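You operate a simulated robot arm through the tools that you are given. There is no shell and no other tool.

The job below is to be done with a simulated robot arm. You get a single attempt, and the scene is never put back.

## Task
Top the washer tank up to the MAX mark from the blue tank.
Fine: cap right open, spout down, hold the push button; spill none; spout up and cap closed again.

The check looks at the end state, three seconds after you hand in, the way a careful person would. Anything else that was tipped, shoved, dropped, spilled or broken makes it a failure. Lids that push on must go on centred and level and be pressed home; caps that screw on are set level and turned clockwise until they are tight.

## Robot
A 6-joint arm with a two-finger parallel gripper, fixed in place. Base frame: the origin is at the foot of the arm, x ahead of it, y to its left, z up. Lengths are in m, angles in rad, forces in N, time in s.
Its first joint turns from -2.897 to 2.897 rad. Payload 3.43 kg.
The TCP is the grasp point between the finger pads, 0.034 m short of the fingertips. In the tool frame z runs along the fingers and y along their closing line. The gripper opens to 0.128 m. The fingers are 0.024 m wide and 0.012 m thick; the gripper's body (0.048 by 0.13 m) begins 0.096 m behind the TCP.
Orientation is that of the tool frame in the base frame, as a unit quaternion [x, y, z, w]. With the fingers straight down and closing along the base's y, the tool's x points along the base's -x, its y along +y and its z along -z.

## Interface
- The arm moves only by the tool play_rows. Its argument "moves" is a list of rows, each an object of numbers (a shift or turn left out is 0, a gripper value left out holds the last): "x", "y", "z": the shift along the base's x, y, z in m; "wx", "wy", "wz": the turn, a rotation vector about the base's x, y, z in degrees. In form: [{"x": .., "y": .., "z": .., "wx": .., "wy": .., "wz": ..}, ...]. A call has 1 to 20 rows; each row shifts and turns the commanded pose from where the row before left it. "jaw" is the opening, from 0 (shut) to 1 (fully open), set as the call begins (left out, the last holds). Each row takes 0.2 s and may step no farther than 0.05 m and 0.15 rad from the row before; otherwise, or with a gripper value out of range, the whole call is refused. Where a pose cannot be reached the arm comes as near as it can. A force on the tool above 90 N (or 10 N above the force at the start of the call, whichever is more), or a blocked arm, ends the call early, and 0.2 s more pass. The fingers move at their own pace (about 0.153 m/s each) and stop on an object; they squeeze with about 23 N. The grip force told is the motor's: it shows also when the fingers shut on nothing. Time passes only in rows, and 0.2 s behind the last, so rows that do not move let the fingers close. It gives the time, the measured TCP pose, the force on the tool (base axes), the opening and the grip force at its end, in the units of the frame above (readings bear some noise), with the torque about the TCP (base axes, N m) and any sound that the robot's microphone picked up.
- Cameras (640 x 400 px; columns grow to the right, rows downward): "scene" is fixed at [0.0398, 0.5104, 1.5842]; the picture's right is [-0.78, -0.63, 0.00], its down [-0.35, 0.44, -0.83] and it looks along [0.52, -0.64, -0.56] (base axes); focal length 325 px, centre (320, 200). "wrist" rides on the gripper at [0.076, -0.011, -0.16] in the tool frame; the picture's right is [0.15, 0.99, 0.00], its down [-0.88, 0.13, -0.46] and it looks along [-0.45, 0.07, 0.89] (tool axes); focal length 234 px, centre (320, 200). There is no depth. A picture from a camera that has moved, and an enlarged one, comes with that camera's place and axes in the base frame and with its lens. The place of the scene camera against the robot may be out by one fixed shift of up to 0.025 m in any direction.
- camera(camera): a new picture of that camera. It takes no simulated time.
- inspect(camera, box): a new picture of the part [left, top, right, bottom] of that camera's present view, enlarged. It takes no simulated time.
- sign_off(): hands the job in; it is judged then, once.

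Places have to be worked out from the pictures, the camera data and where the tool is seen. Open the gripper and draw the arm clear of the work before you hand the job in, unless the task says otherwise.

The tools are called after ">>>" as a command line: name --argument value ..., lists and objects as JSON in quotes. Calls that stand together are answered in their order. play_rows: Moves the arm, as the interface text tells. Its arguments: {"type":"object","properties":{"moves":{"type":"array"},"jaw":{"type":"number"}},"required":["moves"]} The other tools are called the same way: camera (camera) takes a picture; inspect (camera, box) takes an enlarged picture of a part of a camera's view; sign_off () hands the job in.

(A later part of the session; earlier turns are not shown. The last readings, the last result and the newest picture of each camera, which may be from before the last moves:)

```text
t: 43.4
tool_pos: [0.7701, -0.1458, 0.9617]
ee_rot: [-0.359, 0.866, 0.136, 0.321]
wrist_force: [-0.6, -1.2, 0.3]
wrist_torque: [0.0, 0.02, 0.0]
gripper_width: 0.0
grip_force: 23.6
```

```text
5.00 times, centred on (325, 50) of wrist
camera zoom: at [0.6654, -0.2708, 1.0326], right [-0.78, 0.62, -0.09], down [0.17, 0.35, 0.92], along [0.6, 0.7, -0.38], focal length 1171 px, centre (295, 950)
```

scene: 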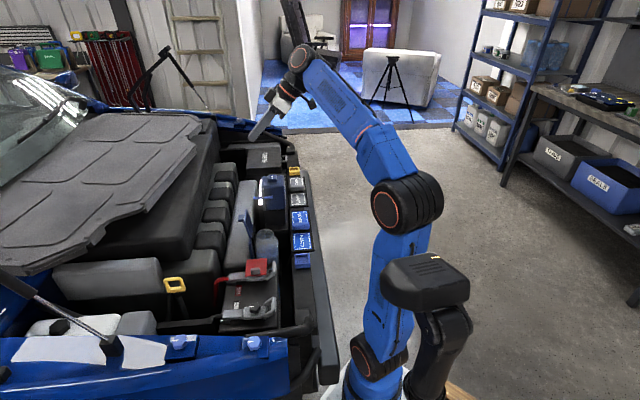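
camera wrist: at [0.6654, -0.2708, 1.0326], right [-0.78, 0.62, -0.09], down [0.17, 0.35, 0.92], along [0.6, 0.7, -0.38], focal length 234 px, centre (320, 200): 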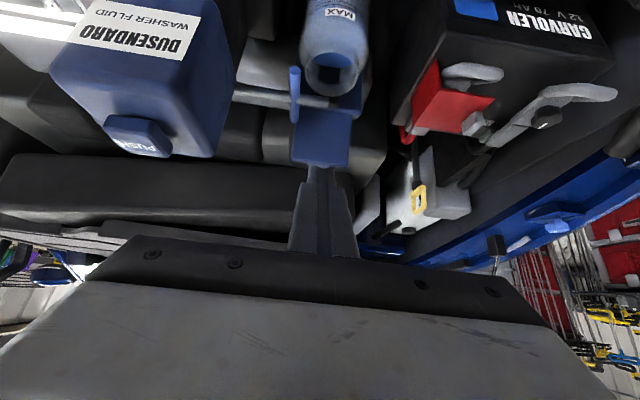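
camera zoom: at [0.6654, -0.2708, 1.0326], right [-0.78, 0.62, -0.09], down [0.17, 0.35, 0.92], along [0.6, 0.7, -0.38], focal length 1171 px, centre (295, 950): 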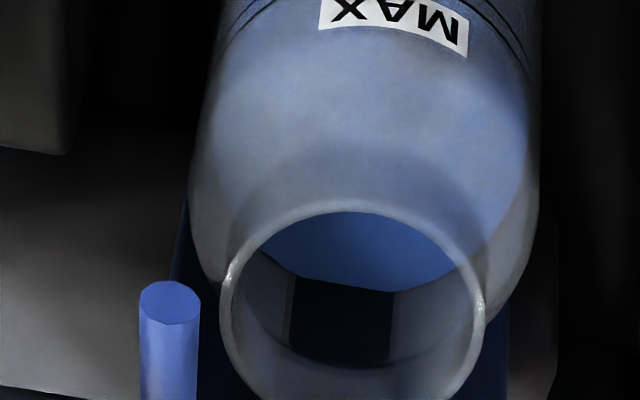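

>>> play_rows --moves '[{"x": -0.014, "y": -0.014, "z": -0.03}, {"x": -0.014, "y": -0.014, "z": -0.02}, {}]'

>>> inspect --camera "wrist" --box '[285, 10, 365, 90]'

```text
t: 44.2
tool_pos: [0.7439, -0.1762, 0.9124]
ee_rot: [-0.36, 0.865, 0.138, 0.32]
wrist_force: [0.4, 0.2, 0.0]
wrist_torque: [0.0, -0.02, 0.01]
gripper_width: 0.0002
grip_force: 23.3
```

```text
5.00 times, centred on (325, 50) of wrist
camera zoom: at [0.6386, -0.2995, 0.9826], right [-0.78, 0.62, -0.09], down [0.17, 0.35, 0.92], along [0.6, 0.7, -0.38], focal length 1171 px, centre (295, 950)
```

zoom: 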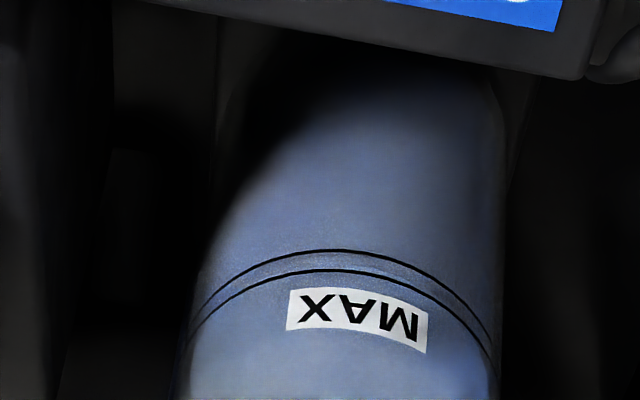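

>>> inspect --camera "wrist" --box '[305, 50, 350, 78]'

```text
14.22 times, centred on (328, 64) of wrist
camera zoom: at [0.6386, -0.2995, 0.9826], right [-0.78, 0.62, -0.09], down [0.17, 0.35, 0.92], along [0.6, 0.7, -0.38], focal length 3330 px, centre (213, 2134)
```

zoom: 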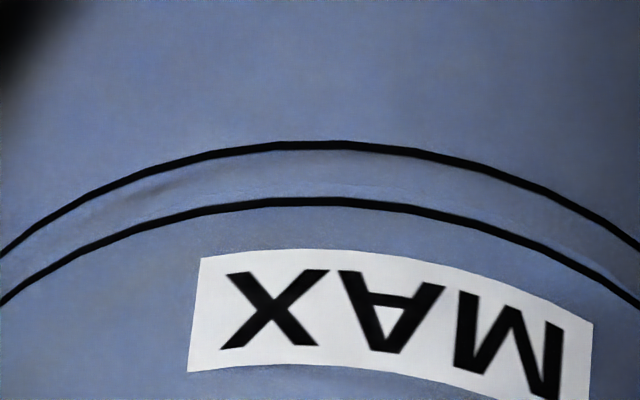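

>>> inspect --camera "scene" --box '[262, 247, 278, 257]'

>>> inspect --camera "wrist" --box '[300, 50, 330, 78]'

```text
16.00 times, centred on (270, 252) of scene
camera zoom: at [0.0398, 0.5104, 1.5842], right [-0.78, -0.63, 0.0], down [-0.35, 0.44, -0.83], along [0.52, -0.64, -0.56], focal length 5198 px, centre (1120, -632)
```

zoom: 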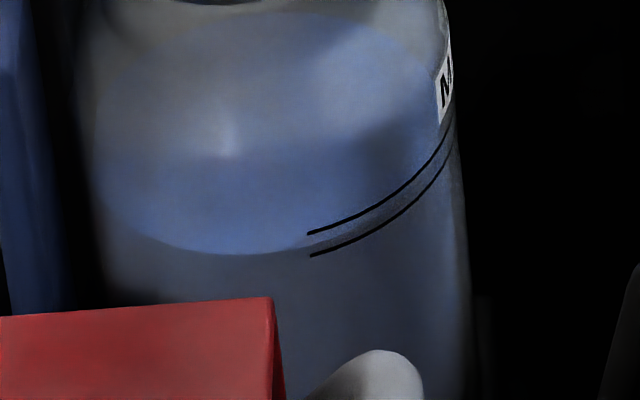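

```text
14.29 times, centred on (315, 64) of wrist
camera zoom: at [0.6386, -0.2995, 0.9826], right [-0.78, 0.62, -0.09], down [0.17, 0.35, 0.92], along [0.6, 0.7, -0.38], focal length 3345 px, centre (391, 2143)
```

zoom: 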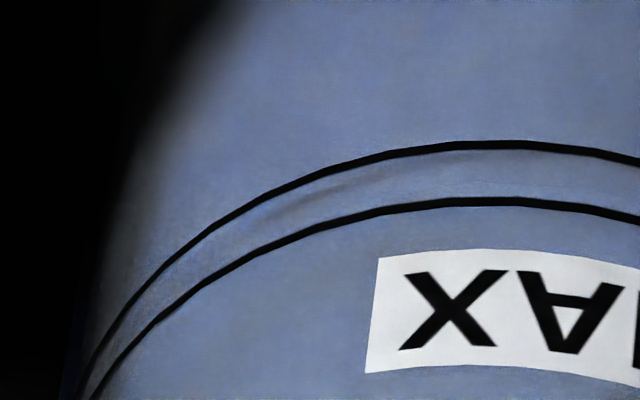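

Both views put the surface near mid-band between the MAX lines. Now I'll raise the spout again: back over the cross bar at (0.852, -0.118), tool vertical, jaws open.

>>> play_rows --moves '[{"z": 0.04, "wx": -5.71, "wy": 5.6}, {"z": 0.04, "wx": -5.71, "wy": 5.6}, {"z": 0.04, "x": 0.02, "y": 0.012, "wx": -5.71, "wy": 5.6}, {"x": 0.03, "y": 0.016, "wx": -5.71, "wy": 5.6}, {"x": 0.03, "y": 0.016, "wx": -5.71, "wy": 5.6}, {"x": 0.0277, "y": 0.0147}, {}]' --jaw 0.35

>>> inspect --camera "wrist" --box '[210, 60, 430, 220]'

```text
t: 45.8
tool_pos: [0.8491, -0.1178, 1.0308]
ee_rot: [-0.384, 0.923, 0.004, 0.006]
wrist_force: [0.3, -0.3, -0.7]
wrist_torque: [0.0, 0.04, 0.03]
gripper_width: 0.045
grip_force: 0.0
```

```text
2.50 times, centred on (320, 140) of wrist
camera zoom: at [0.8033, -0.1814, 1.1894], right [-0.8, 0.59, 0.0], down [0.53, 0.71, 0.47], along [0.28, 0.38, -0.88], focal length 585 px, centre (320, 350)
```

zoom: 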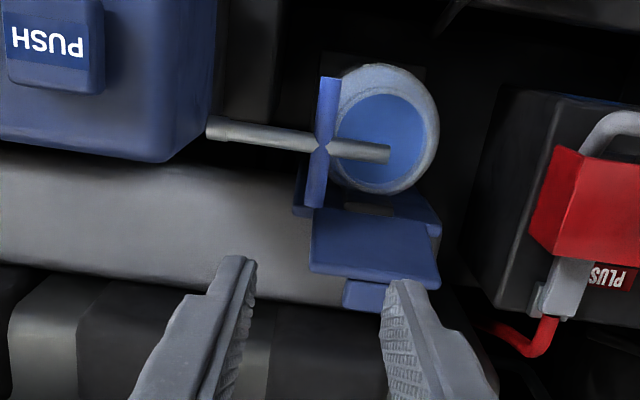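

>>> play_rows --moves '[{"x": 0.002, "z": -0.04}, {"z": -0.04}, {"z": -0.04}, {"z": -0.03}, {"z": -0.025}, {"z": -0.019}, {}]'

>>> play_rows --moves '[{}, {}, {}]' --jaw 0.03

>>> inspect --camera "wrist" --box '[230, 80, 410, 220]'

```text
t: 47.4
tool_pos: [0.8542, -0.1149, 0.8369]
ee_rot: [-0.384, 0.923, 0.003, 0.007]
wrist_force: [0.0, -0.1, -0.3]
wrist_torque: [-0.02, -0.03, 0.02]
gripper_width: 0.0447
grip_force: 0.2
```

```text
t: 48.2
tool_pos: [0.8539, -0.1159, 0.8369]
ee_rot: [-0.384, 0.923, 0.004, 0.006]
wrist_force: [14.7, -10.0, -0.1]
wrist_torque: [-0.09, -0.39, -0.01]
gripper_width: 0.0121
grip_force: 44.8
```

```text
2.86 times, centred on (320, 150) of wrist
camera zoom: at [0.8074, -0.1802, 0.9951], right [-0.8, 0.6, 0.0], down [0.53, 0.71, 0.47], along [0.28, 0.38, -0.88], focal length 669 px, centre (320, 343)
```

zoom: 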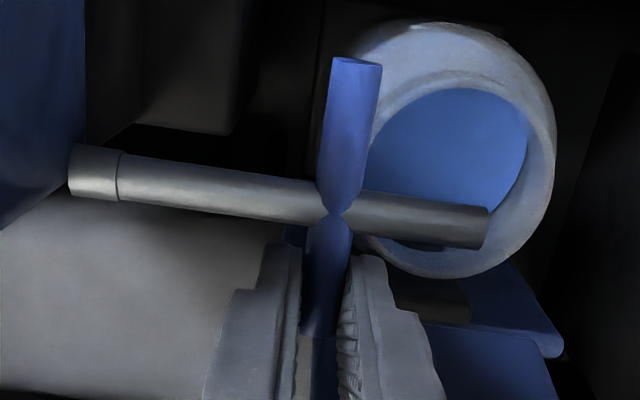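

The bar is gripped. I'll retrace the arc upward.

>>> play_rows --moves '[{"x": 0.0001, "y": -0.0001, "z": 0.0049}, {"x": 0.0004, "y": -0.0004, "z": 0.0048}, {"x": 0.0007, "y": -0.0007, "z": 0.0048}, {"x": 0.0011, "y": -0.001, "z": 0.0047}, {"x": 0.0013, "y": -0.0013, "z": 0.0045}, {"x": 0.0016, "y": -0.0016, "z": 0.0043}, {"x": 0.0019, "y": -0.0018, "z": 0.0041}, {"x": 0.0021, "y": -0.0021, "z": 0.0039}, {}]'

>>> inspect --camera "wrist" --box '[230, 80, 410, 220]'

```text
t: 50.2
tool_pos: [0.861, -0.1247, 0.873]
ee_rot: [-0.383, 0.924, 0.004, 0.006]
wrist_force: [2.9, -10.9, -10.7]
wrist_torque: [-0.54, 0.45, -0.07]
gripper_width: 0.012
grip_force: 44.9
```

```text
2.86 times, centred on (320, 150) of wrist
camera zoom: at [0.8159, -0.1886, 1.0316], right [-0.8, 0.59, 0.0], down [0.53, 0.71, 0.47], along [0.28, 0.38, -0.88], focal length 669 px, centre (320, 343)
```

zoom: 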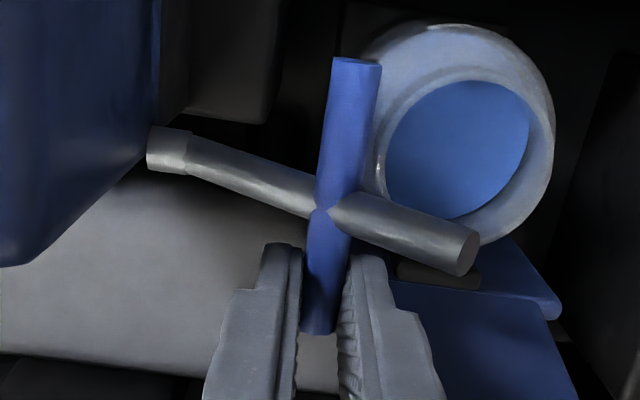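

Continuing to upright.

>>> play_rows --moves '[{"x": 0.0024, "y": -0.0023, "z": 0.0034}, {"x": 0.0026, "y": -0.0025, "z": 0.0031}, {"x": 0.0028, "y": -0.0027, "z": 0.0028}, {"x": 0.0029, "y": -0.0029, "z": 0.0024}, {"x": 0.0031, "y": -0.003, "z": 0.0021}, {"x": 0.0032, "y": -0.0032, "z": 0.0018}, {"x": 0.0032, "y": -0.0032, "z": 0.0013}, {"x": 0.0033, "y": -0.0032, "z": 0.0009}, {"x": 0.0034, "y": -0.0033, "z": 0.0004}, {"x": 0.0034, "y": -0.0033, "z": 0.0}, {}]'

>>> inspect --camera "wrist" --box '[230, 80, 410, 220]'

>>> inspect --camera "scene" --box '[225, 155, 305, 205]'

```text
t: 52.6
tool_pos: [0.8923, -0.1551, 0.8917]
ee_rot: [-0.384, 0.923, 0.002, 0.006]
wrist_force: [-0.3, 0.6, 17.1]
wrist_torque: [-0.14, 0.15, -0.07]
gripper_width: 0.0121
grip_force: 44.4
```

```text
2.86 times, centred on (320, 150) of wrist
camera zoom: at [0.846, -0.2187, 1.0507], right [-0.8, 0.59, 0.0], down [0.53, 0.71, 0.47], along [0.28, 0.38, -0.88], focal length 669 px, centre (320, 343)
```

zoom: 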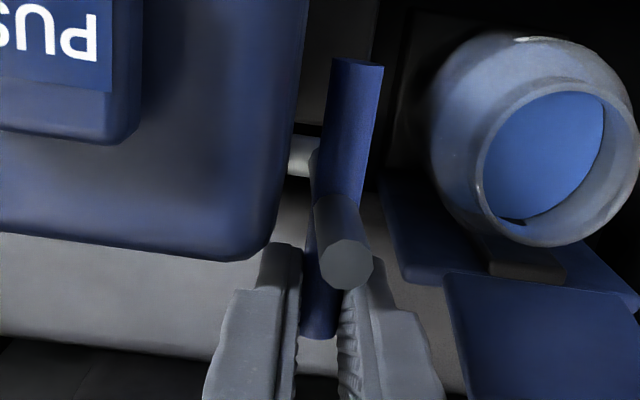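

```text
8.00 times, centred on (265, 180) of scene
camera zoom: at [0.0398, 0.5104, 1.5842], right [-0.78, -0.63, 0.0], down [-0.35, 0.44, -0.83], along [0.52, -0.64, -0.56], focal length 2599 px, centre (760, 360)
```

zoom: 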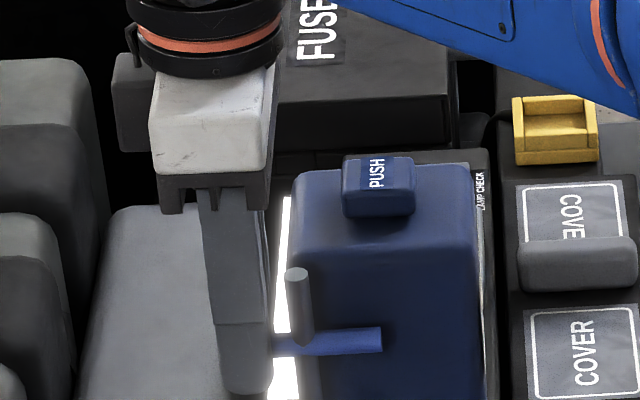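

The spout is upright exactly as before. Releasing and lifting away.

>>> play_rows --moves '[{}, {}, {"z": 0.03}, {"z": 0.04}, {"z": 0.04}, {"z": 0.04}, {}]' --jaw 0.35

>>> inspect --camera "scene" --box '[225, 165, 325, 228]'

>>> inspect --camera "wrist" --box '[210, 60, 430, 220]'

```text
t: 54.2
tool_pos: [0.8922, -0.1545, 1.0427]
ee_rot: [-0.384, 0.923, 0.004, 0.007]
wrist_force: [-0.7, -0.7, -0.1]
wrist_torque: [0.02, -0.02, -0.04]
gripper_width: 0.0448
grip_force: 0.2
```

```text
6.35 times, centred on (275, 196) of scene
camera zoom: at [0.0398, 0.5104, 1.5842], right [-0.78, -0.63, 0.0], down [-0.35, 0.44, -0.83], along [0.52, -0.64, -0.56], focal length 2063 px, centre (606, 222)
```

zoom: 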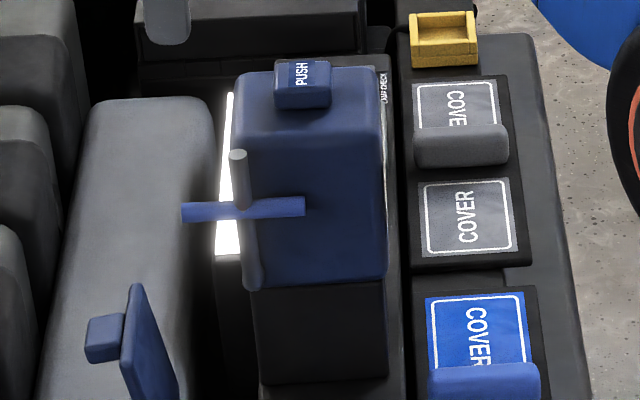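

```text
2.50 times, centred on (320, 140) of wrist
camera zoom: at [0.846, -0.2193, 1.2011], right [-0.8, 0.59, 0.0], down [0.53, 0.71, 0.47], along [0.28, 0.38, -0.88], focal length 585 px, centre (320, 350)
```

zoom: 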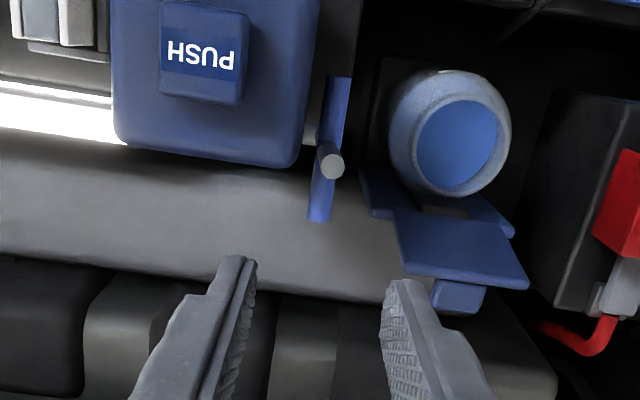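

The spout is back up. Now the cap: I'll bring closed fingers in behind the open cap (on its engine side) at about (0.912, 0.002), well above first.

>>> play_rows --moves '[{"x": 0.005, "y": 0.039}, {"x": 0.005, "y": 0.039}, {"x": 0.005, "y": 0.039}, {"x": 0.005, "y": 0.039}, {"z": -0.04}, {"z": -0.03}, {}]' --jaw 0

>>> camera --camera "wrist"

>>> inspect --camera "scene" --box '[200, 160, 320, 235]'

```text
t: 55.8
tool_pos: [0.9124, 0.0009, 0.9718]
ee_rot: [-0.383, 0.924, 0.004, 0.007]
wrist_force: [-0.2, 0.0, -0.2]
wrist_torque: [0.0, -0.01, 0.02]
gripper_width: 0.0
grip_force: 22.8
```

```text
taken
camera wrist: at [0.8661, -0.063, 1.1297], right [-0.8, 0.59, 0.0], down [0.53, 0.71, 0.47], along [0.28, 0.38, -0.88], focal length 234 px, centre (320, 200)
```

wrist: 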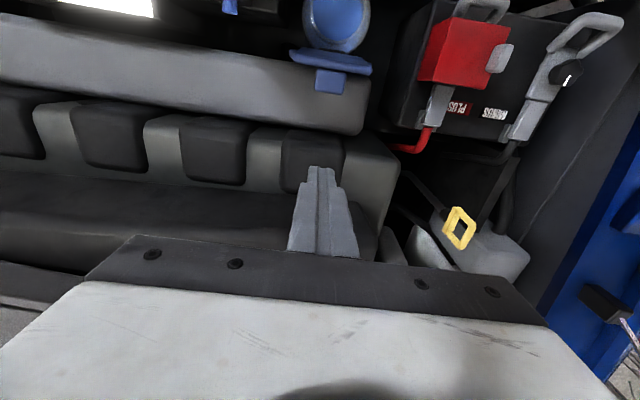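

```text
5.33 times, centred on (260, 198) of scene
camera zoom: at [0.0398, 0.5104, 1.5842], right [-0.78, -0.63, 0.0], down [-0.35, 0.44, -0.83], along [0.52, -0.64, -0.56], focal length 1733 px, centre (640, 213)
```

zoom: 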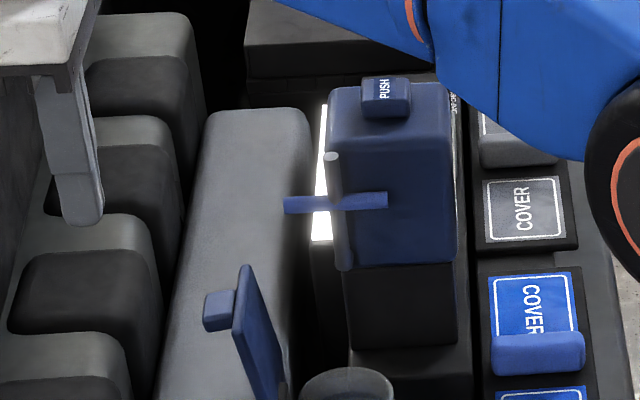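

The tab's outer face is around e1≈0.575 and the coils begin around 0.63, so I'll shift 35 mm toward the cap before descending between them.

>>> play_rows --moves '[{"x": -0.0125, "y": -0.012}, {"x": -0.0125, "y": -0.012}, {"z": -0.04}, {"z": -0.035}, {"z": -0.025}, {"z": -0.015}, {}]'

>>> camera --camera "wrist"

>>> inspect --camera "scene" --box '[220, 185, 300, 235]'

```text
t: 57.4
tool_pos: [0.8906, -0.0211, 0.8575]
ee_rot: [-0.383, 0.924, 0.003, 0.006]
wrist_force: [-0.1, 0.9, 1.1]
wrist_torque: [0.0, -0.02, 0.02]
gripper_width: 0.0001
grip_force: 22.9
```

```text
taken
camera wrist: at [0.8437, -0.0865, 1.0153], right [-0.8, 0.59, 0.0], down [0.53, 0.71, 0.47], along [0.28, 0.38, -0.88], focal length 234 px, centre (320, 200)
```

wrist: 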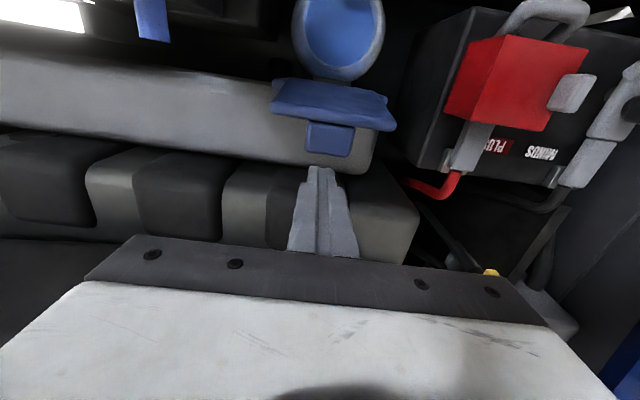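

```text
8.00 times, centred on (260, 210) of scene
camera zoom: at [0.0398, 0.5104, 1.5842], right [-0.78, -0.63, 0.0], down [-0.35, 0.44, -0.83], along [0.52, -0.64, -0.56], focal length 2599 px, centre (800, 120)
```

zoom: 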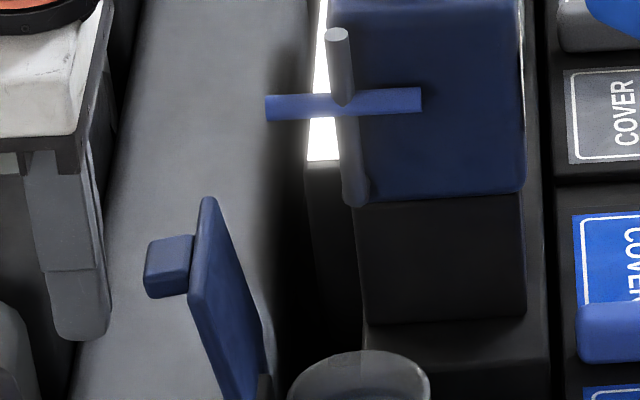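

The fingers are right behind the tab. Pushing toward the neck (−e1) gently.

>>> play_rows --moves '[{"x": -0.007, "y": -0.0071}, {"x": -0.007, "y": -0.0071}, {"x": -0.0056, "y": -0.0057}, {"x": -0.0056, "y": -0.0057}, {"x": -0.0056, "y": -0.0057}, {}]'

>>> inspect --camera "scene" --box '[220, 185, 300, 235]'

```text
t: 58.8
tool_pos: [0.857, -0.0535, 0.8564]
ee_rot: [-0.384, 0.923, 0.004, 0.005]
wrist_force: [-0.7, -0.1, 0.3]
wrist_torque: [0.0, 0.0, 0.03]
gripper_width: 0.0
grip_force: 23.1
```

```text
8.00 times, centred on (260, 210) of scene
camera zoom: at [0.0398, 0.5104, 1.5842], right [-0.78, -0.63, 0.0], down [-0.35, 0.44, -0.83], along [0.52, -0.64, -0.56], focal length 2599 px, centre (800, 120)
```

zoom: 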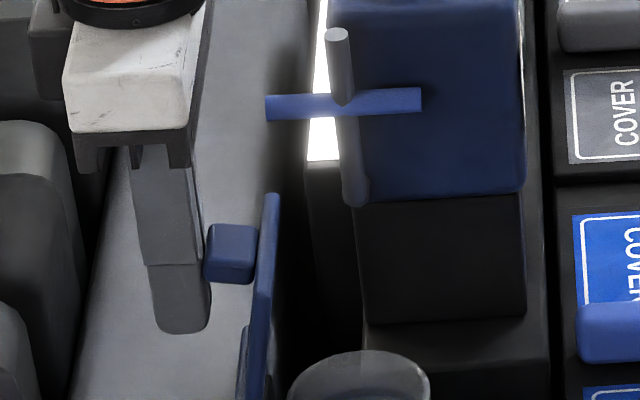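

The cap is back at about vertical. Continuing the push over the neck.

>>> play_rows --moves '[{"x": -0.0063, "y": -0.0064}, {"x": -0.0063, "y": -0.0064}, {"x": -0.0063, "y": -0.0064}, {"x": -0.0063, "y": -0.0064}, {"x": -0.0063, "y": -0.0064}, {}]'

>>> inspect --camera "scene" --box '[220, 185, 300, 235]'

```text
t: 60.2
tool_pos: [0.8254, -0.0845, 0.857]
ee_rot: [-0.384, 0.923, 0.003, 0.006]
wrist_force: [-0.5, 0.1, 0.1]
wrist_torque: [0.04, -0.01, 0.0]
gripper_width: 0.0
grip_force: 23.3
```

```text
8.00 times, centred on (260, 210) of scene
camera zoom: at [0.0398, 0.5104, 1.5842], right [-0.78, -0.63, 0.0], down [-0.35, 0.44, -0.83], along [0.52, -0.64, -0.56], focal length 2599 px, centre (800, 120)
```

zoom: 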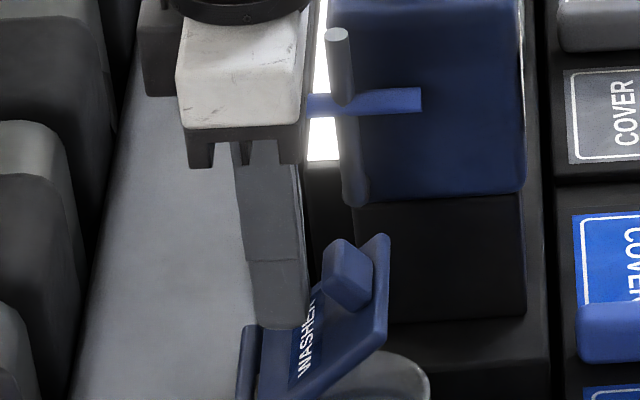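

The cap is at about 45° and holds there by hinge friction. I'll go up and over the tab, then press it down following its arc.

>>> play_rows --moves '[{"z": 0.02}, {"z": 0.015}, {"x": -0.0107, "y": -0.0109}, {"x": -0.0107, "y": -0.0109}, {"z": -0.013}, {"x": -0.0035, "y": -0.0036, "z": -0.0075}, {"x": -0.0035, "y": -0.0036, "z": -0.0075}, {}]'

>>> inspect --camera "scene" --box '[220, 185, 300, 235]'

>>> inspect --camera "wrist" --box '[230, 80, 410, 220]'

```text
t: 62.0
tool_pos: [0.7958, -0.1149, 0.8631]
ee_rot: [-0.384, 0.923, 0.003, 0.007]
wrist_force: [-0.4, -0.2, 0.2]
wrist_torque: [0.0, 0.0, 0.0]
gripper_width: 0.0
grip_force: 22.5
```

```text
8.00 times, centred on (260, 210) of scene
camera zoom: at [0.0398, 0.5104, 1.5842], right [-0.78, -0.63, 0.0], down [-0.35, 0.44, -0.83], along [0.52, -0.64, -0.56], focal length 2599 px, centre (800, 120)
```

zoom: 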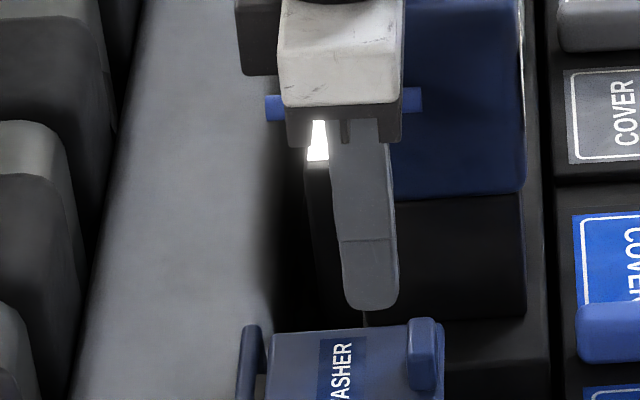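

```text
2.86 times, centred on (320, 150) of wrist
camera zoom: at [0.75, -0.1788, 1.0223], right [-0.8, 0.59, 0.0], down [0.53, 0.71, 0.47], along [0.28, 0.38, -0.88], focal length 669 px, centre (320, 343)
```

zoom: 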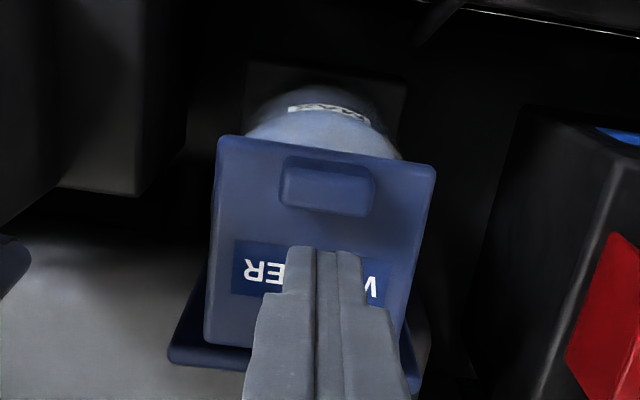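

The cap has dropped closed. I'll move over the tab and press it home.

>>> play_rows --moves '[{"x": -0.0105, "y": -0.0125}, {"z": -0.02}, {"z": -0.01}, {"z": -0.004}]'

>>> inspect --camera "scene" --box '[240, 205, 300, 243]'

```text
t: 63.0
tool_pos: [0.7837, -0.129, 0.8349]
ee_rot: [-0.383, 0.924, 0.001, 0.011]
wrist_force: [-11.5, -12.1, 88.9]
wrist_torque: [0.08, 0.3, 0.24]
gripper_width: 0.0003
grip_force: 23.1
```

```text
10.53 times, centred on (270, 224) of scene
camera zoom: at [0.0398, 0.5104, 1.5842], right [-0.78, -0.63, 0.0], down [-0.35, 0.44, -0.83], along [0.52, -0.64, -0.56], focal length 3420 px, centre (846, -53)
```

zoom: 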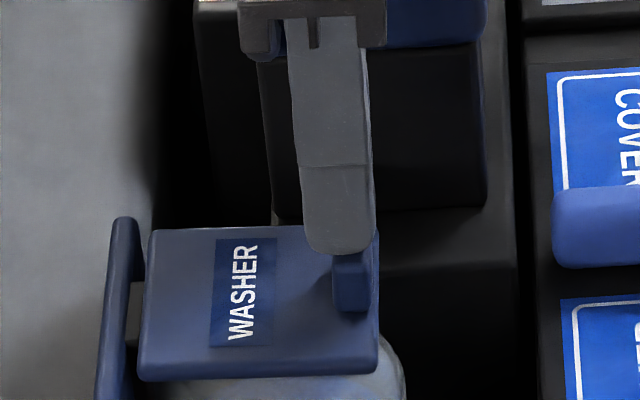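

Pressed with about 89 N; the cap outline matches its original closed picture. Backing off and verifying.

>>> play_rows --moves '[{"z": 0.01}, {"z": 0.03}, {"z": 0.04}, {"z": 0.04}, {"z": 0.05}, {"z": 0.04}, {}]'

>>> inspect --camera "scene" --box '[240, 205, 300, 243]'

>>> camera --camera "scene"

>>> inspect --camera "scene" --box '[258, 244, 282, 259]'

```text
t: 64.6
tool_pos: [0.7842, -0.1256, 1.0394]
ee_rot: [-0.384, 0.923, 0.003, 0.006]
wrist_force: [0.1, -0.1, -0.7]
wrist_torque: [0.03, 0.0, 0.02]
gripper_width: 0.0
grip_force: 23.4
```

```text
10.53 times, centred on (270, 224) of scene
camera zoom: at [0.0398, 0.5104, 1.5842], right [-0.78, -0.63, 0.0], down [-0.35, 0.44, -0.83], along [0.52, -0.64, -0.56], focal length 3420 px, centre (846, -53)
```

zoom: 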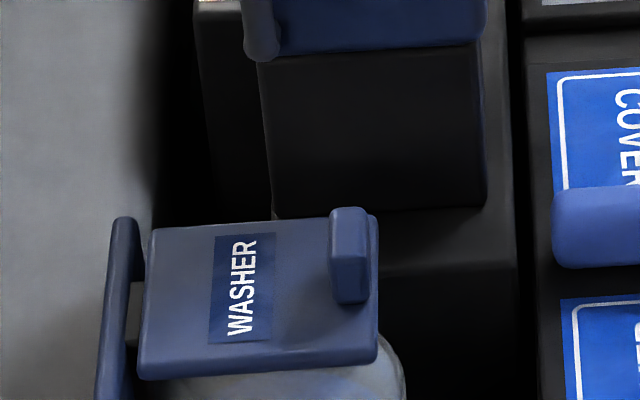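

```text
taken
```

scene: 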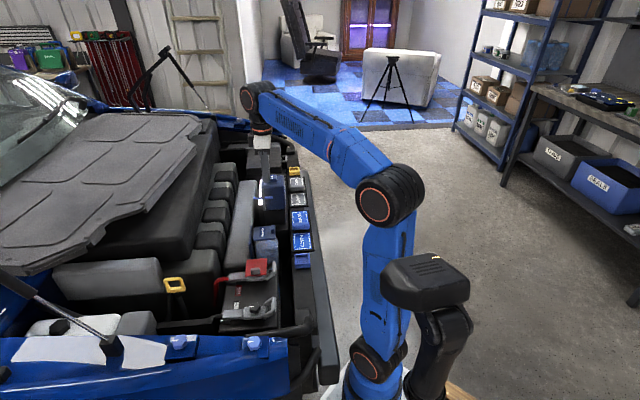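

```text
16.00 times, centred on (270, 252) of scene
camera zoom: at [0.0398, 0.5104, 1.5842], right [-0.78, -0.63, 0.0], down [-0.35, 0.44, -0.83], along [0.52, -0.64, -0.56], focal length 5198 px, centre (1120, -624)
```

zoom: 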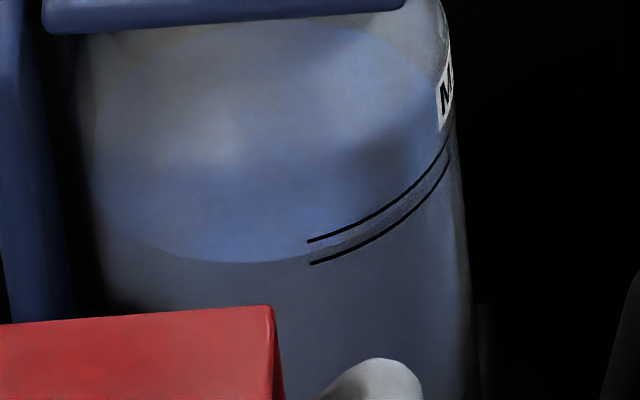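

The washer work is complete: level in band, spout up, cap closed. Now to restore the engine cover: I'll turn the tool to face +x and view the cover's near corner from above the battery area.

>>> play_rows --moves '[{"wz": -7.5, "z": 0.02, "y": 0.04}, {"wz": -7.5, "z": 0.02, "y": 0.04}, {"wz": -7.5, "x": 0.01, "y": 0.04}, {"wz": -7.5, "x": 0.01, "y": 0.04}, {"wz": -7.5, "x": 0.01, "y": 0.04}, {"wz": -7.5, "x": 0.01, "y": 0.04}, {"wy": -8, "y": 0.04}, {"wy": -8, "y": 0.04, "x": 0.01}, {"wy": -8, "x": 0.01}, {"wy": -8}, {"wy": -8}, {}]'

>>> camera --camera "wrist"

>>> camera --camera "scene"

```text
t: 67.2
tool_pos: [0.8478, 0.195, 1.0793]
ee_rot: [0.0, 0.937, -0.001, 0.349]
wrist_force: [0.4, -0.3, -1.1]
wrist_torque: [0.0, 0.02, -0.01]
gripper_width: 0.0
grip_force: 23.1
```

```text
taken
camera wrist: at [0.6854, 0.1819, 1.1505], right [-0.11, 0.99, -0.1], down [0.37, 0.13, 0.92], along [0.92, 0.07, -0.38], focal length 234 px, centre (320, 200)
```

wrist: 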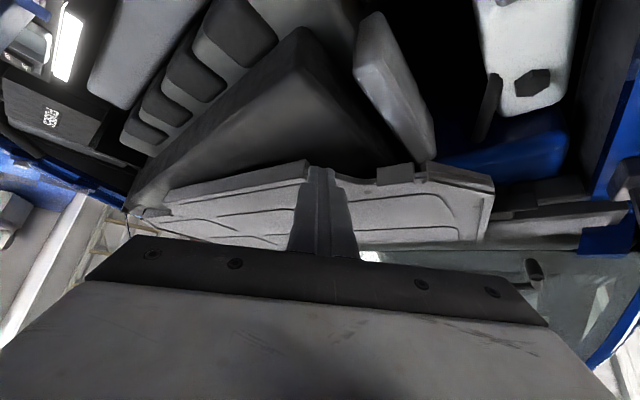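

```text
taken
```

scene: 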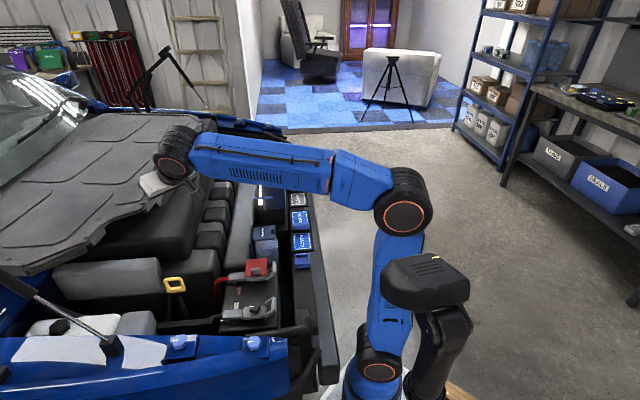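

>>> inspect --camera "wrist" --box '[120, 120, 330, 260]'

>>> inspect --camera "wrist" --box '[320, 130, 530, 270]'

```text
2.86 times, centred on (225, 190) of wrist
camera zoom: at [0.6854, 0.1819, 1.1505], right [-0.11, 0.99, -0.1], down [0.37, 0.13, 0.92], along [0.92, 0.07, -0.38], focal length 669 px, centre (591, 229)
```

zoom: 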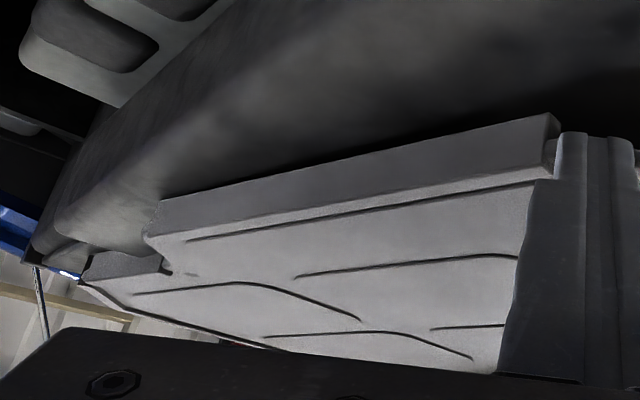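

```text
2.86 times, centred on (425, 200) of wrist
camera zoom: at [0.6854, 0.1819, 1.1505], right [-0.11, 0.99, -0.1], down [0.37, 0.13, 0.92], along [0.92, 0.07, -0.38], focal length 669 px, centre (20, 200)
```

zoom: 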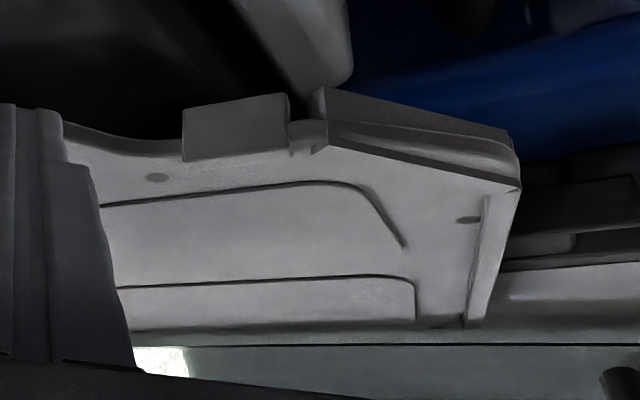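

The near concave edge of the cover (thin plate, no skirt) is at about (1.04, 0.265, 0.955), beyond the block's end, so I can pinch it with the tool horizontal. I'll rotate the tool to horizontal and roll it 90° here, in free air, raising a little.

>>> play_rows --moves '[{"wy": -8.333, "x": -0.02, "z": 0.01}, {"wy": -8.333, "x": -0.02, "z": 0.01}, {"wy": -8.333, "x": -0.02, "z": 0.01}, {"wy": -8.333}, {"wy": -8.333}, {"wy": -8.335}, {"wx": 8}, {"wx": 8}, {"wx": 8}, {"wx": 8}, {"wx": 8}, {"wx": 8}, {"wx": 8}, {"wx": 8}, {"wx": 8}, {"wx": 8}, {"wx": 8}, {"wx": 2}, {}]' --jaw 0.5

>>> camera --camera "wrist"

>>> camera --camera "scene"

```text
t: 71.2
tool_pos: [0.7725, 0.1775, 1.2071]
ee_rot: [0.496, 0.522, 0.474, 0.506]
wrist_force: [0.3, -0.4, -0.5]
wrist_torque: [-0.01, 0.0, 0.04]
gripper_width: 0.0641
grip_force: 0.1
out of reach, approached as far as the arm can: row 15, 16, 17, 18
```

```text
taken
camera wrist: at [0.6128, 0.2529, 1.1976], right [0.04, 0.2, 0.98], down [-0.46, -0.87, 0.2], along [0.89, -0.45, 0.06], focal length 234 px, centre (320, 200)
```

wrist: 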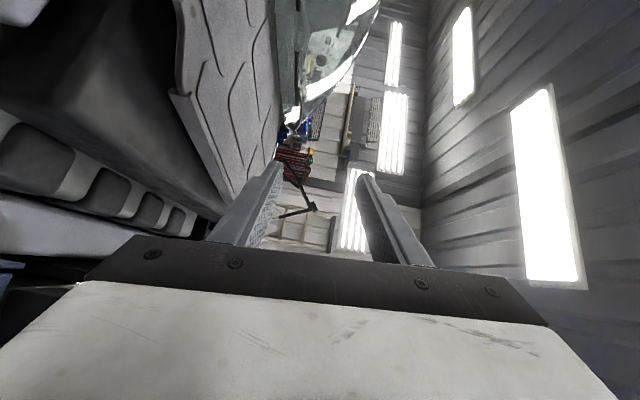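

```text
taken
```

scene: 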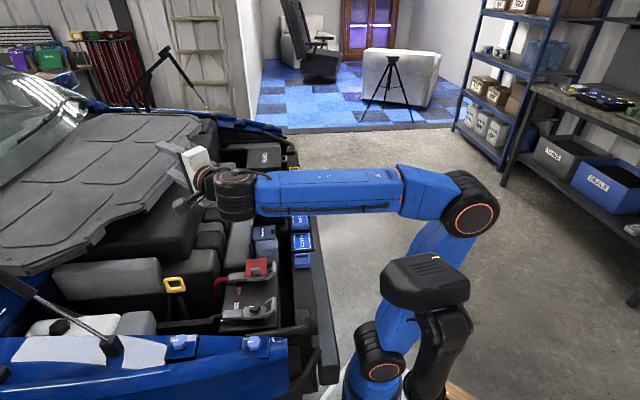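

That roll direction runs into a joint limit. I'll roll back and try the opposite direction.

>>> play_rows --moves '[{"wx": -8}, {"wx": -8}, {"wx": -8}, {"wx": -8}, {"wx": -8}, {"wx": -8}, {"wx": -8}, {"wx": -8}, {"wx": -8}, {"wx": -8}, {"wx": -8}, {"wx": -8}, {"wx": -8}, {"wx": -8}, {"wx": -8}, {"wx": -8}, {"wx": -8}, {"wx": -8}, {"wx": -8}, {"wx": -8}]'

>>> play_rows --moves '[{"wx": -8}, {"wx": -8}, {"wx": -4}, {}]'

>>> camera --camera "scene"

>>> camera --camera "wrist"

```text
t: 75.4
tool_pos: [0.7718, 0.177, 1.2065]
ee_rot: [-0.413, 0.557, -0.432, 0.576]
wrist_force: [0.8, -0.2, 0.2]
wrist_torque: [0.01, 0.01, 0.02]
gripper_width: 0.0638
grip_force: 0.2
```

```text
t: 76.4
tool_pos: [0.7712, 0.1767, 1.2076]
ee_rot: [0.507, -0.474, 0.522, -0.495]
wrist_force: [0.2, -1.2, 0.1]
wrist_torque: [-0.01, -0.01, -0.02]
gripper_width: 0.064
grip_force: 0.1
```

```text
taken
```

scene: 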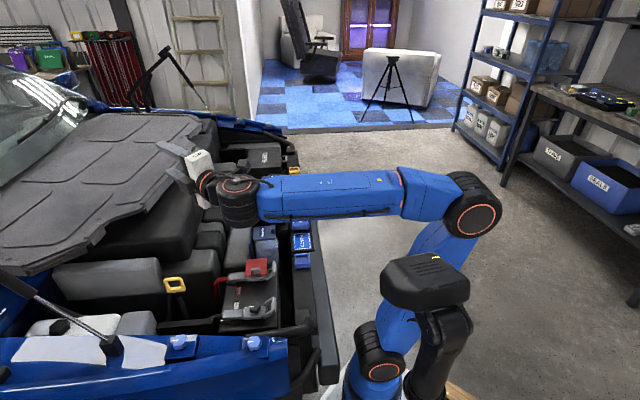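

```text
taken
camera wrist: at [0.6125, 0.0998, 1.2176], right [0.04, -0.2, -0.98], down [-0.46, 0.87, -0.2], along [0.89, 0.45, -0.06], focal length 234 px, centre (320, 200)
```

wrist: 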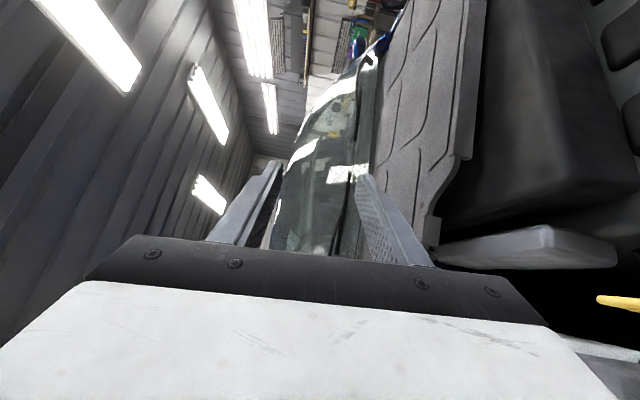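

The opposite roll works: tool horizontal pointing +x, fingers stacked vertically. I'll move to y≈0.265 and lower to z≈1.02 to look at the edge.

>>> play_rows --moves '[{"wy": 2.1, "x": 0.02, "y": 0.022, "z": -0.04}, {"x": 0.02, "y": 0.022, "z": -0.04}, {"x": 0.02, "y": 0.022, "z": -0.04}, {"x": 0.02, "y": 0.022, "z": -0.04}, {"x": 0.01, "z": -0.025}, {}]'

>>> camera --camera "wrist"

>>> inspect --camera "scene" --box '[40, 140, 260, 278]'

```text
t: 77.8
tool_pos: [0.8614, 0.2658, 1.0233]
ee_rot: [0.516, -0.484, 0.512, -0.488]
wrist_force: [-0.5, -0.2, 0.4]
wrist_torque: [-0.04, -0.01, 0.01]
gripper_width: 0.0638
grip_force: 0.0
```

```text
taken
camera wrist: at [0.7028, 0.1879, 1.0385], right [0.0, -0.2, -0.98], down [-0.46, 0.87, -0.18], along [0.89, 0.45, -0.09], focal length 234 px, centre (320, 200)
```

wrist: 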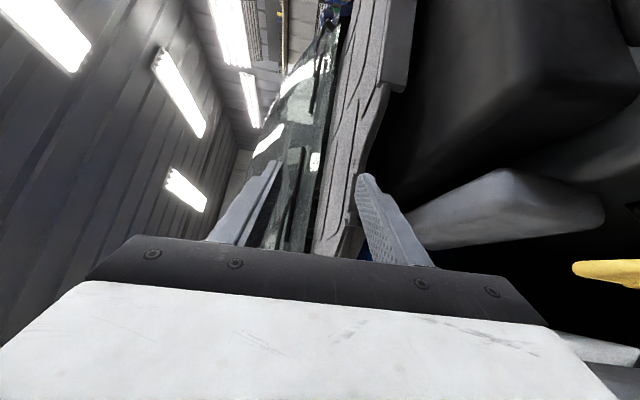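

```text
2.90 times, centred on (150, 209) of scene
camera zoom: at [0.0398, 0.5104, 1.5842], right [-0.78, -0.63, 0.0], down [-0.35, 0.44, -0.83], along [0.52, -0.64, -0.56], focal length 942 px, centre (813, 174)
```

zoom: 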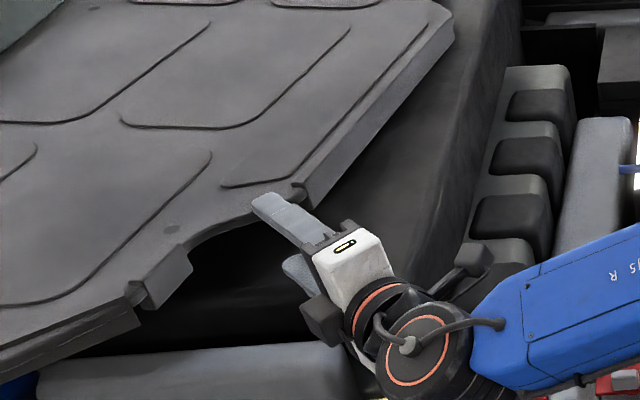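

>>> inspect --camera "wrist" --box '[250, 0, 570, 200]'

```text
2.00 times, centred on (410, 100) of wrist
camera zoom: at [0.7028, 0.1879, 1.0385], right [0.0, -0.2, -0.98], down [-0.46, 0.87, -0.18], along [0.89, 0.45, -0.09], focal length 468 px, centre (140, 400)
```

zoom: 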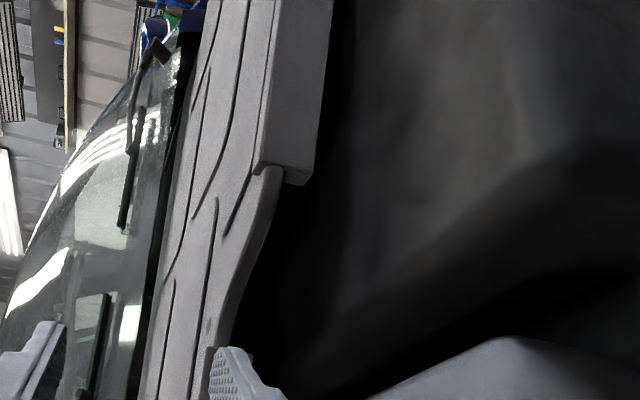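

I'll lower to the cover plate's level (z≈0.955), still short of it, so the camera sees the plate edge-on between the fingers.

>>> play_rows --moves '[{"z": -0.03}, {"z": -0.03}, {}]'

>>> camera --camera "wrist"

>>> inspect --camera "wrist" --box '[220, 60, 480, 240]'

>>> inspect --camera "scene" --box '[60, 160, 220, 260]'

```text
t: 78.6
tool_pos: [0.8602, 0.2643, 0.9626]
ee_rot: [0.516, -0.484, 0.512, -0.487]
wrist_force: [-0.5, -0.2, 0.3]
wrist_torque: [-0.01, -0.02, 0.0]
gripper_width: 0.0637
grip_force: 0.0
```

```text
taken
camera wrist: at [0.7026, 0.1867, 0.9788], right [0.0, -0.2, -0.98], down [-0.46, 0.87, -0.18], along [0.89, 0.45, -0.09], focal length 234 px, centre (320, 200)
```

wrist: 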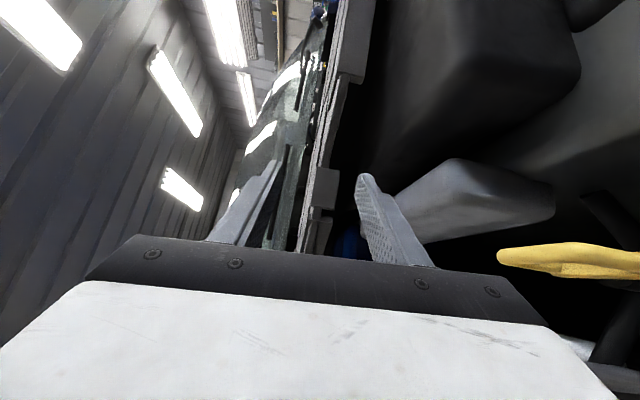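

```text
2.22 times, centred on (350, 150) of wrist
camera zoom: at [0.7026, 0.1867, 0.9788], right [0.0, -0.2, -0.98], down [-0.46, 0.87, -0.18], along [0.89, 0.45, -0.09], focal length 520 px, centre (253, 311)
```

zoom: 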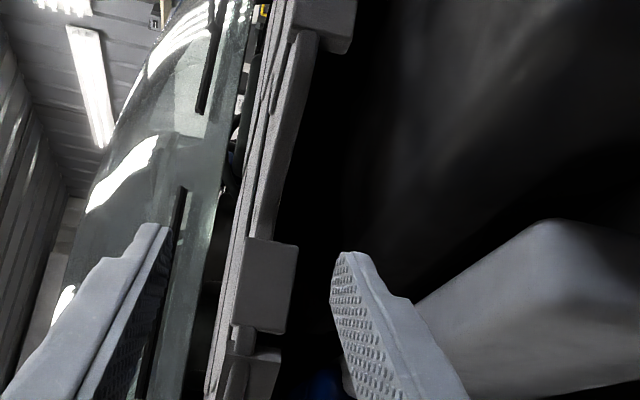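

```text
4.00 times, centred on (140, 210) of scene
camera zoom: at [0.0398, 0.5104, 1.5842], right [-0.78, -0.63, 0.0], down [-0.35, 0.44, -0.83], along [0.52, -0.64, -0.56], focal length 1300 px, centre (1040, 160)
```

zoom: 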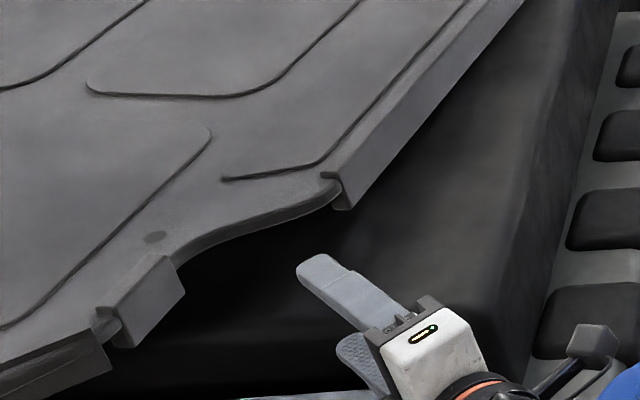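

The plate lies between the fingers, about 16 mm below the tool axis. I'll lower 14 mm and advance toward the thin edge in steps.

>>> play_rows --moves '[{"z": -0.014}, {"x": 0.03}, {"x": 0.03}, {"x": 0.03}, {}]'

>>> inspect --camera "wrist" --box '[220, 60, 480, 240]'

>>> inspect --camera "scene" --box '[60, 160, 220, 260]'

```text
t: 79.8
tool_pos: [0.9523, 0.2635, 0.9488]
ee_rot: [0.517, -0.483, 0.512, -0.488]
wrist_force: [-0.3, 0.7, 0.6]
wrist_torque: [0.0, 0.0, -0.03]
gripper_width: 0.0638
grip_force: 0.0
```

```text
2.22 times, centred on (350, 150) of wrist
camera zoom: at [0.7931, 0.187, 0.9639], right [0.0, -0.2, -0.98], down [-0.46, 0.87, -0.18], along [0.89, 0.45, -0.09], focal length 520 px, centre (253, 311)
```

zoom: 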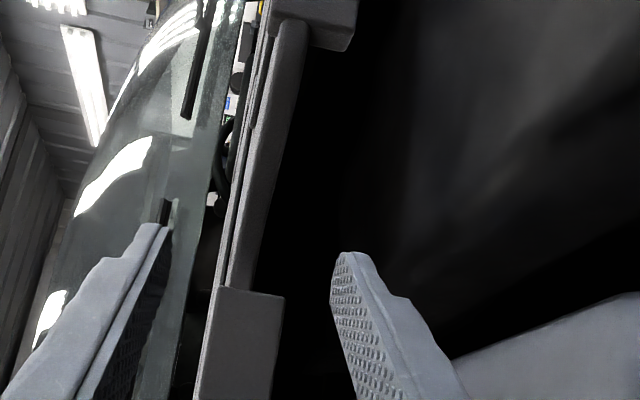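

```text
4.00 times, centred on (140, 210) of scene
camera zoom: at [0.0398, 0.5104, 1.5842], right [-0.78, -0.63, 0.0], down [-0.35, 0.44, -0.83], along [0.52, -0.64, -0.56], focal length 1300 px, centre (1040, 160)
```

zoom: 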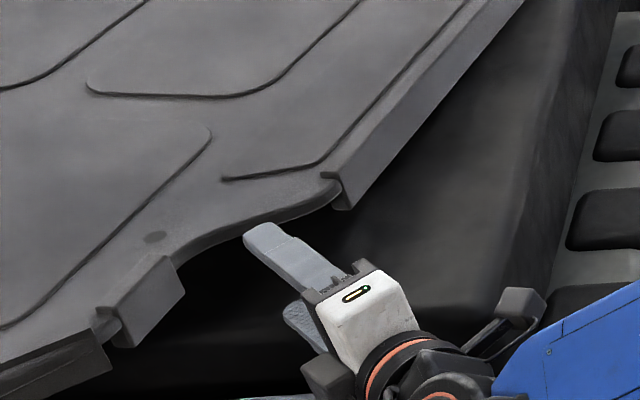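

>>> play_rows --moves '[{"x": 0.03}, {"x": 0.03}, {}]'

>>> inspect --camera "wrist" --box '[220, 60, 480, 240]'

>>> inspect --camera "scene" --box '[60, 160, 220, 260]'

```text
t: 80.6
tool_pos: [1.0115, 0.2656, 0.9488]
ee_rot: [0.517, -0.484, 0.511, -0.487]
wrist_force: [-0.1, -0.5, 0.5]
wrist_torque: [-0.04, -0.01, 0.01]
gripper_width: 0.0639
grip_force: 0.0
```

```text
2.22 times, centred on (350, 150) of wrist
camera zoom: at [0.8539, 0.1876, 0.9643], right [0.0, -0.2, -0.98], down [-0.46, 0.87, -0.18], along [0.89, 0.45, -0.09], focal length 520 px, centre (253, 311)
```

zoom: 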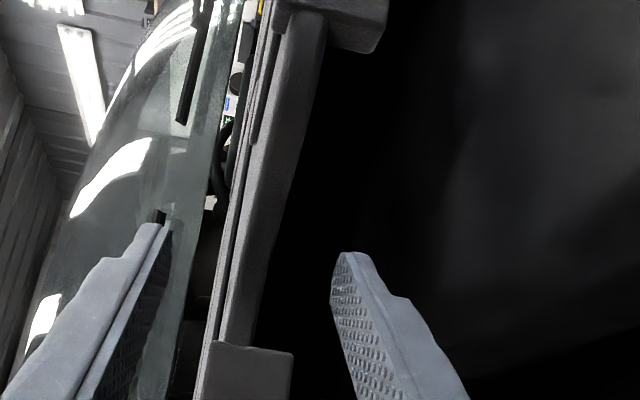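

```text
4.00 times, centred on (140, 210) of scene
camera zoom: at [0.0398, 0.5104, 1.5842], right [-0.78, -0.63, 0.0], down [-0.35, 0.44, -0.83], along [0.52, -0.64, -0.56], focal length 1300 px, centre (1040, 160)
```

zoom: 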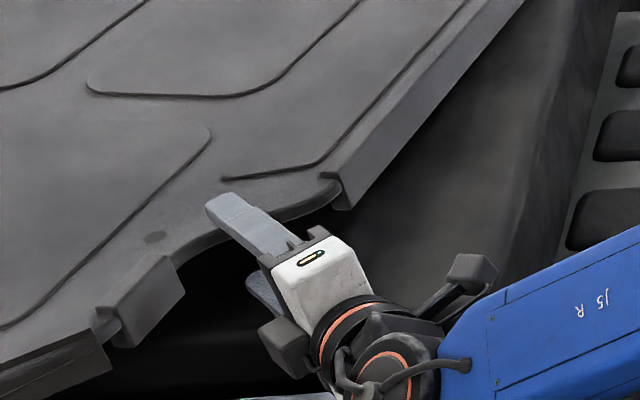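

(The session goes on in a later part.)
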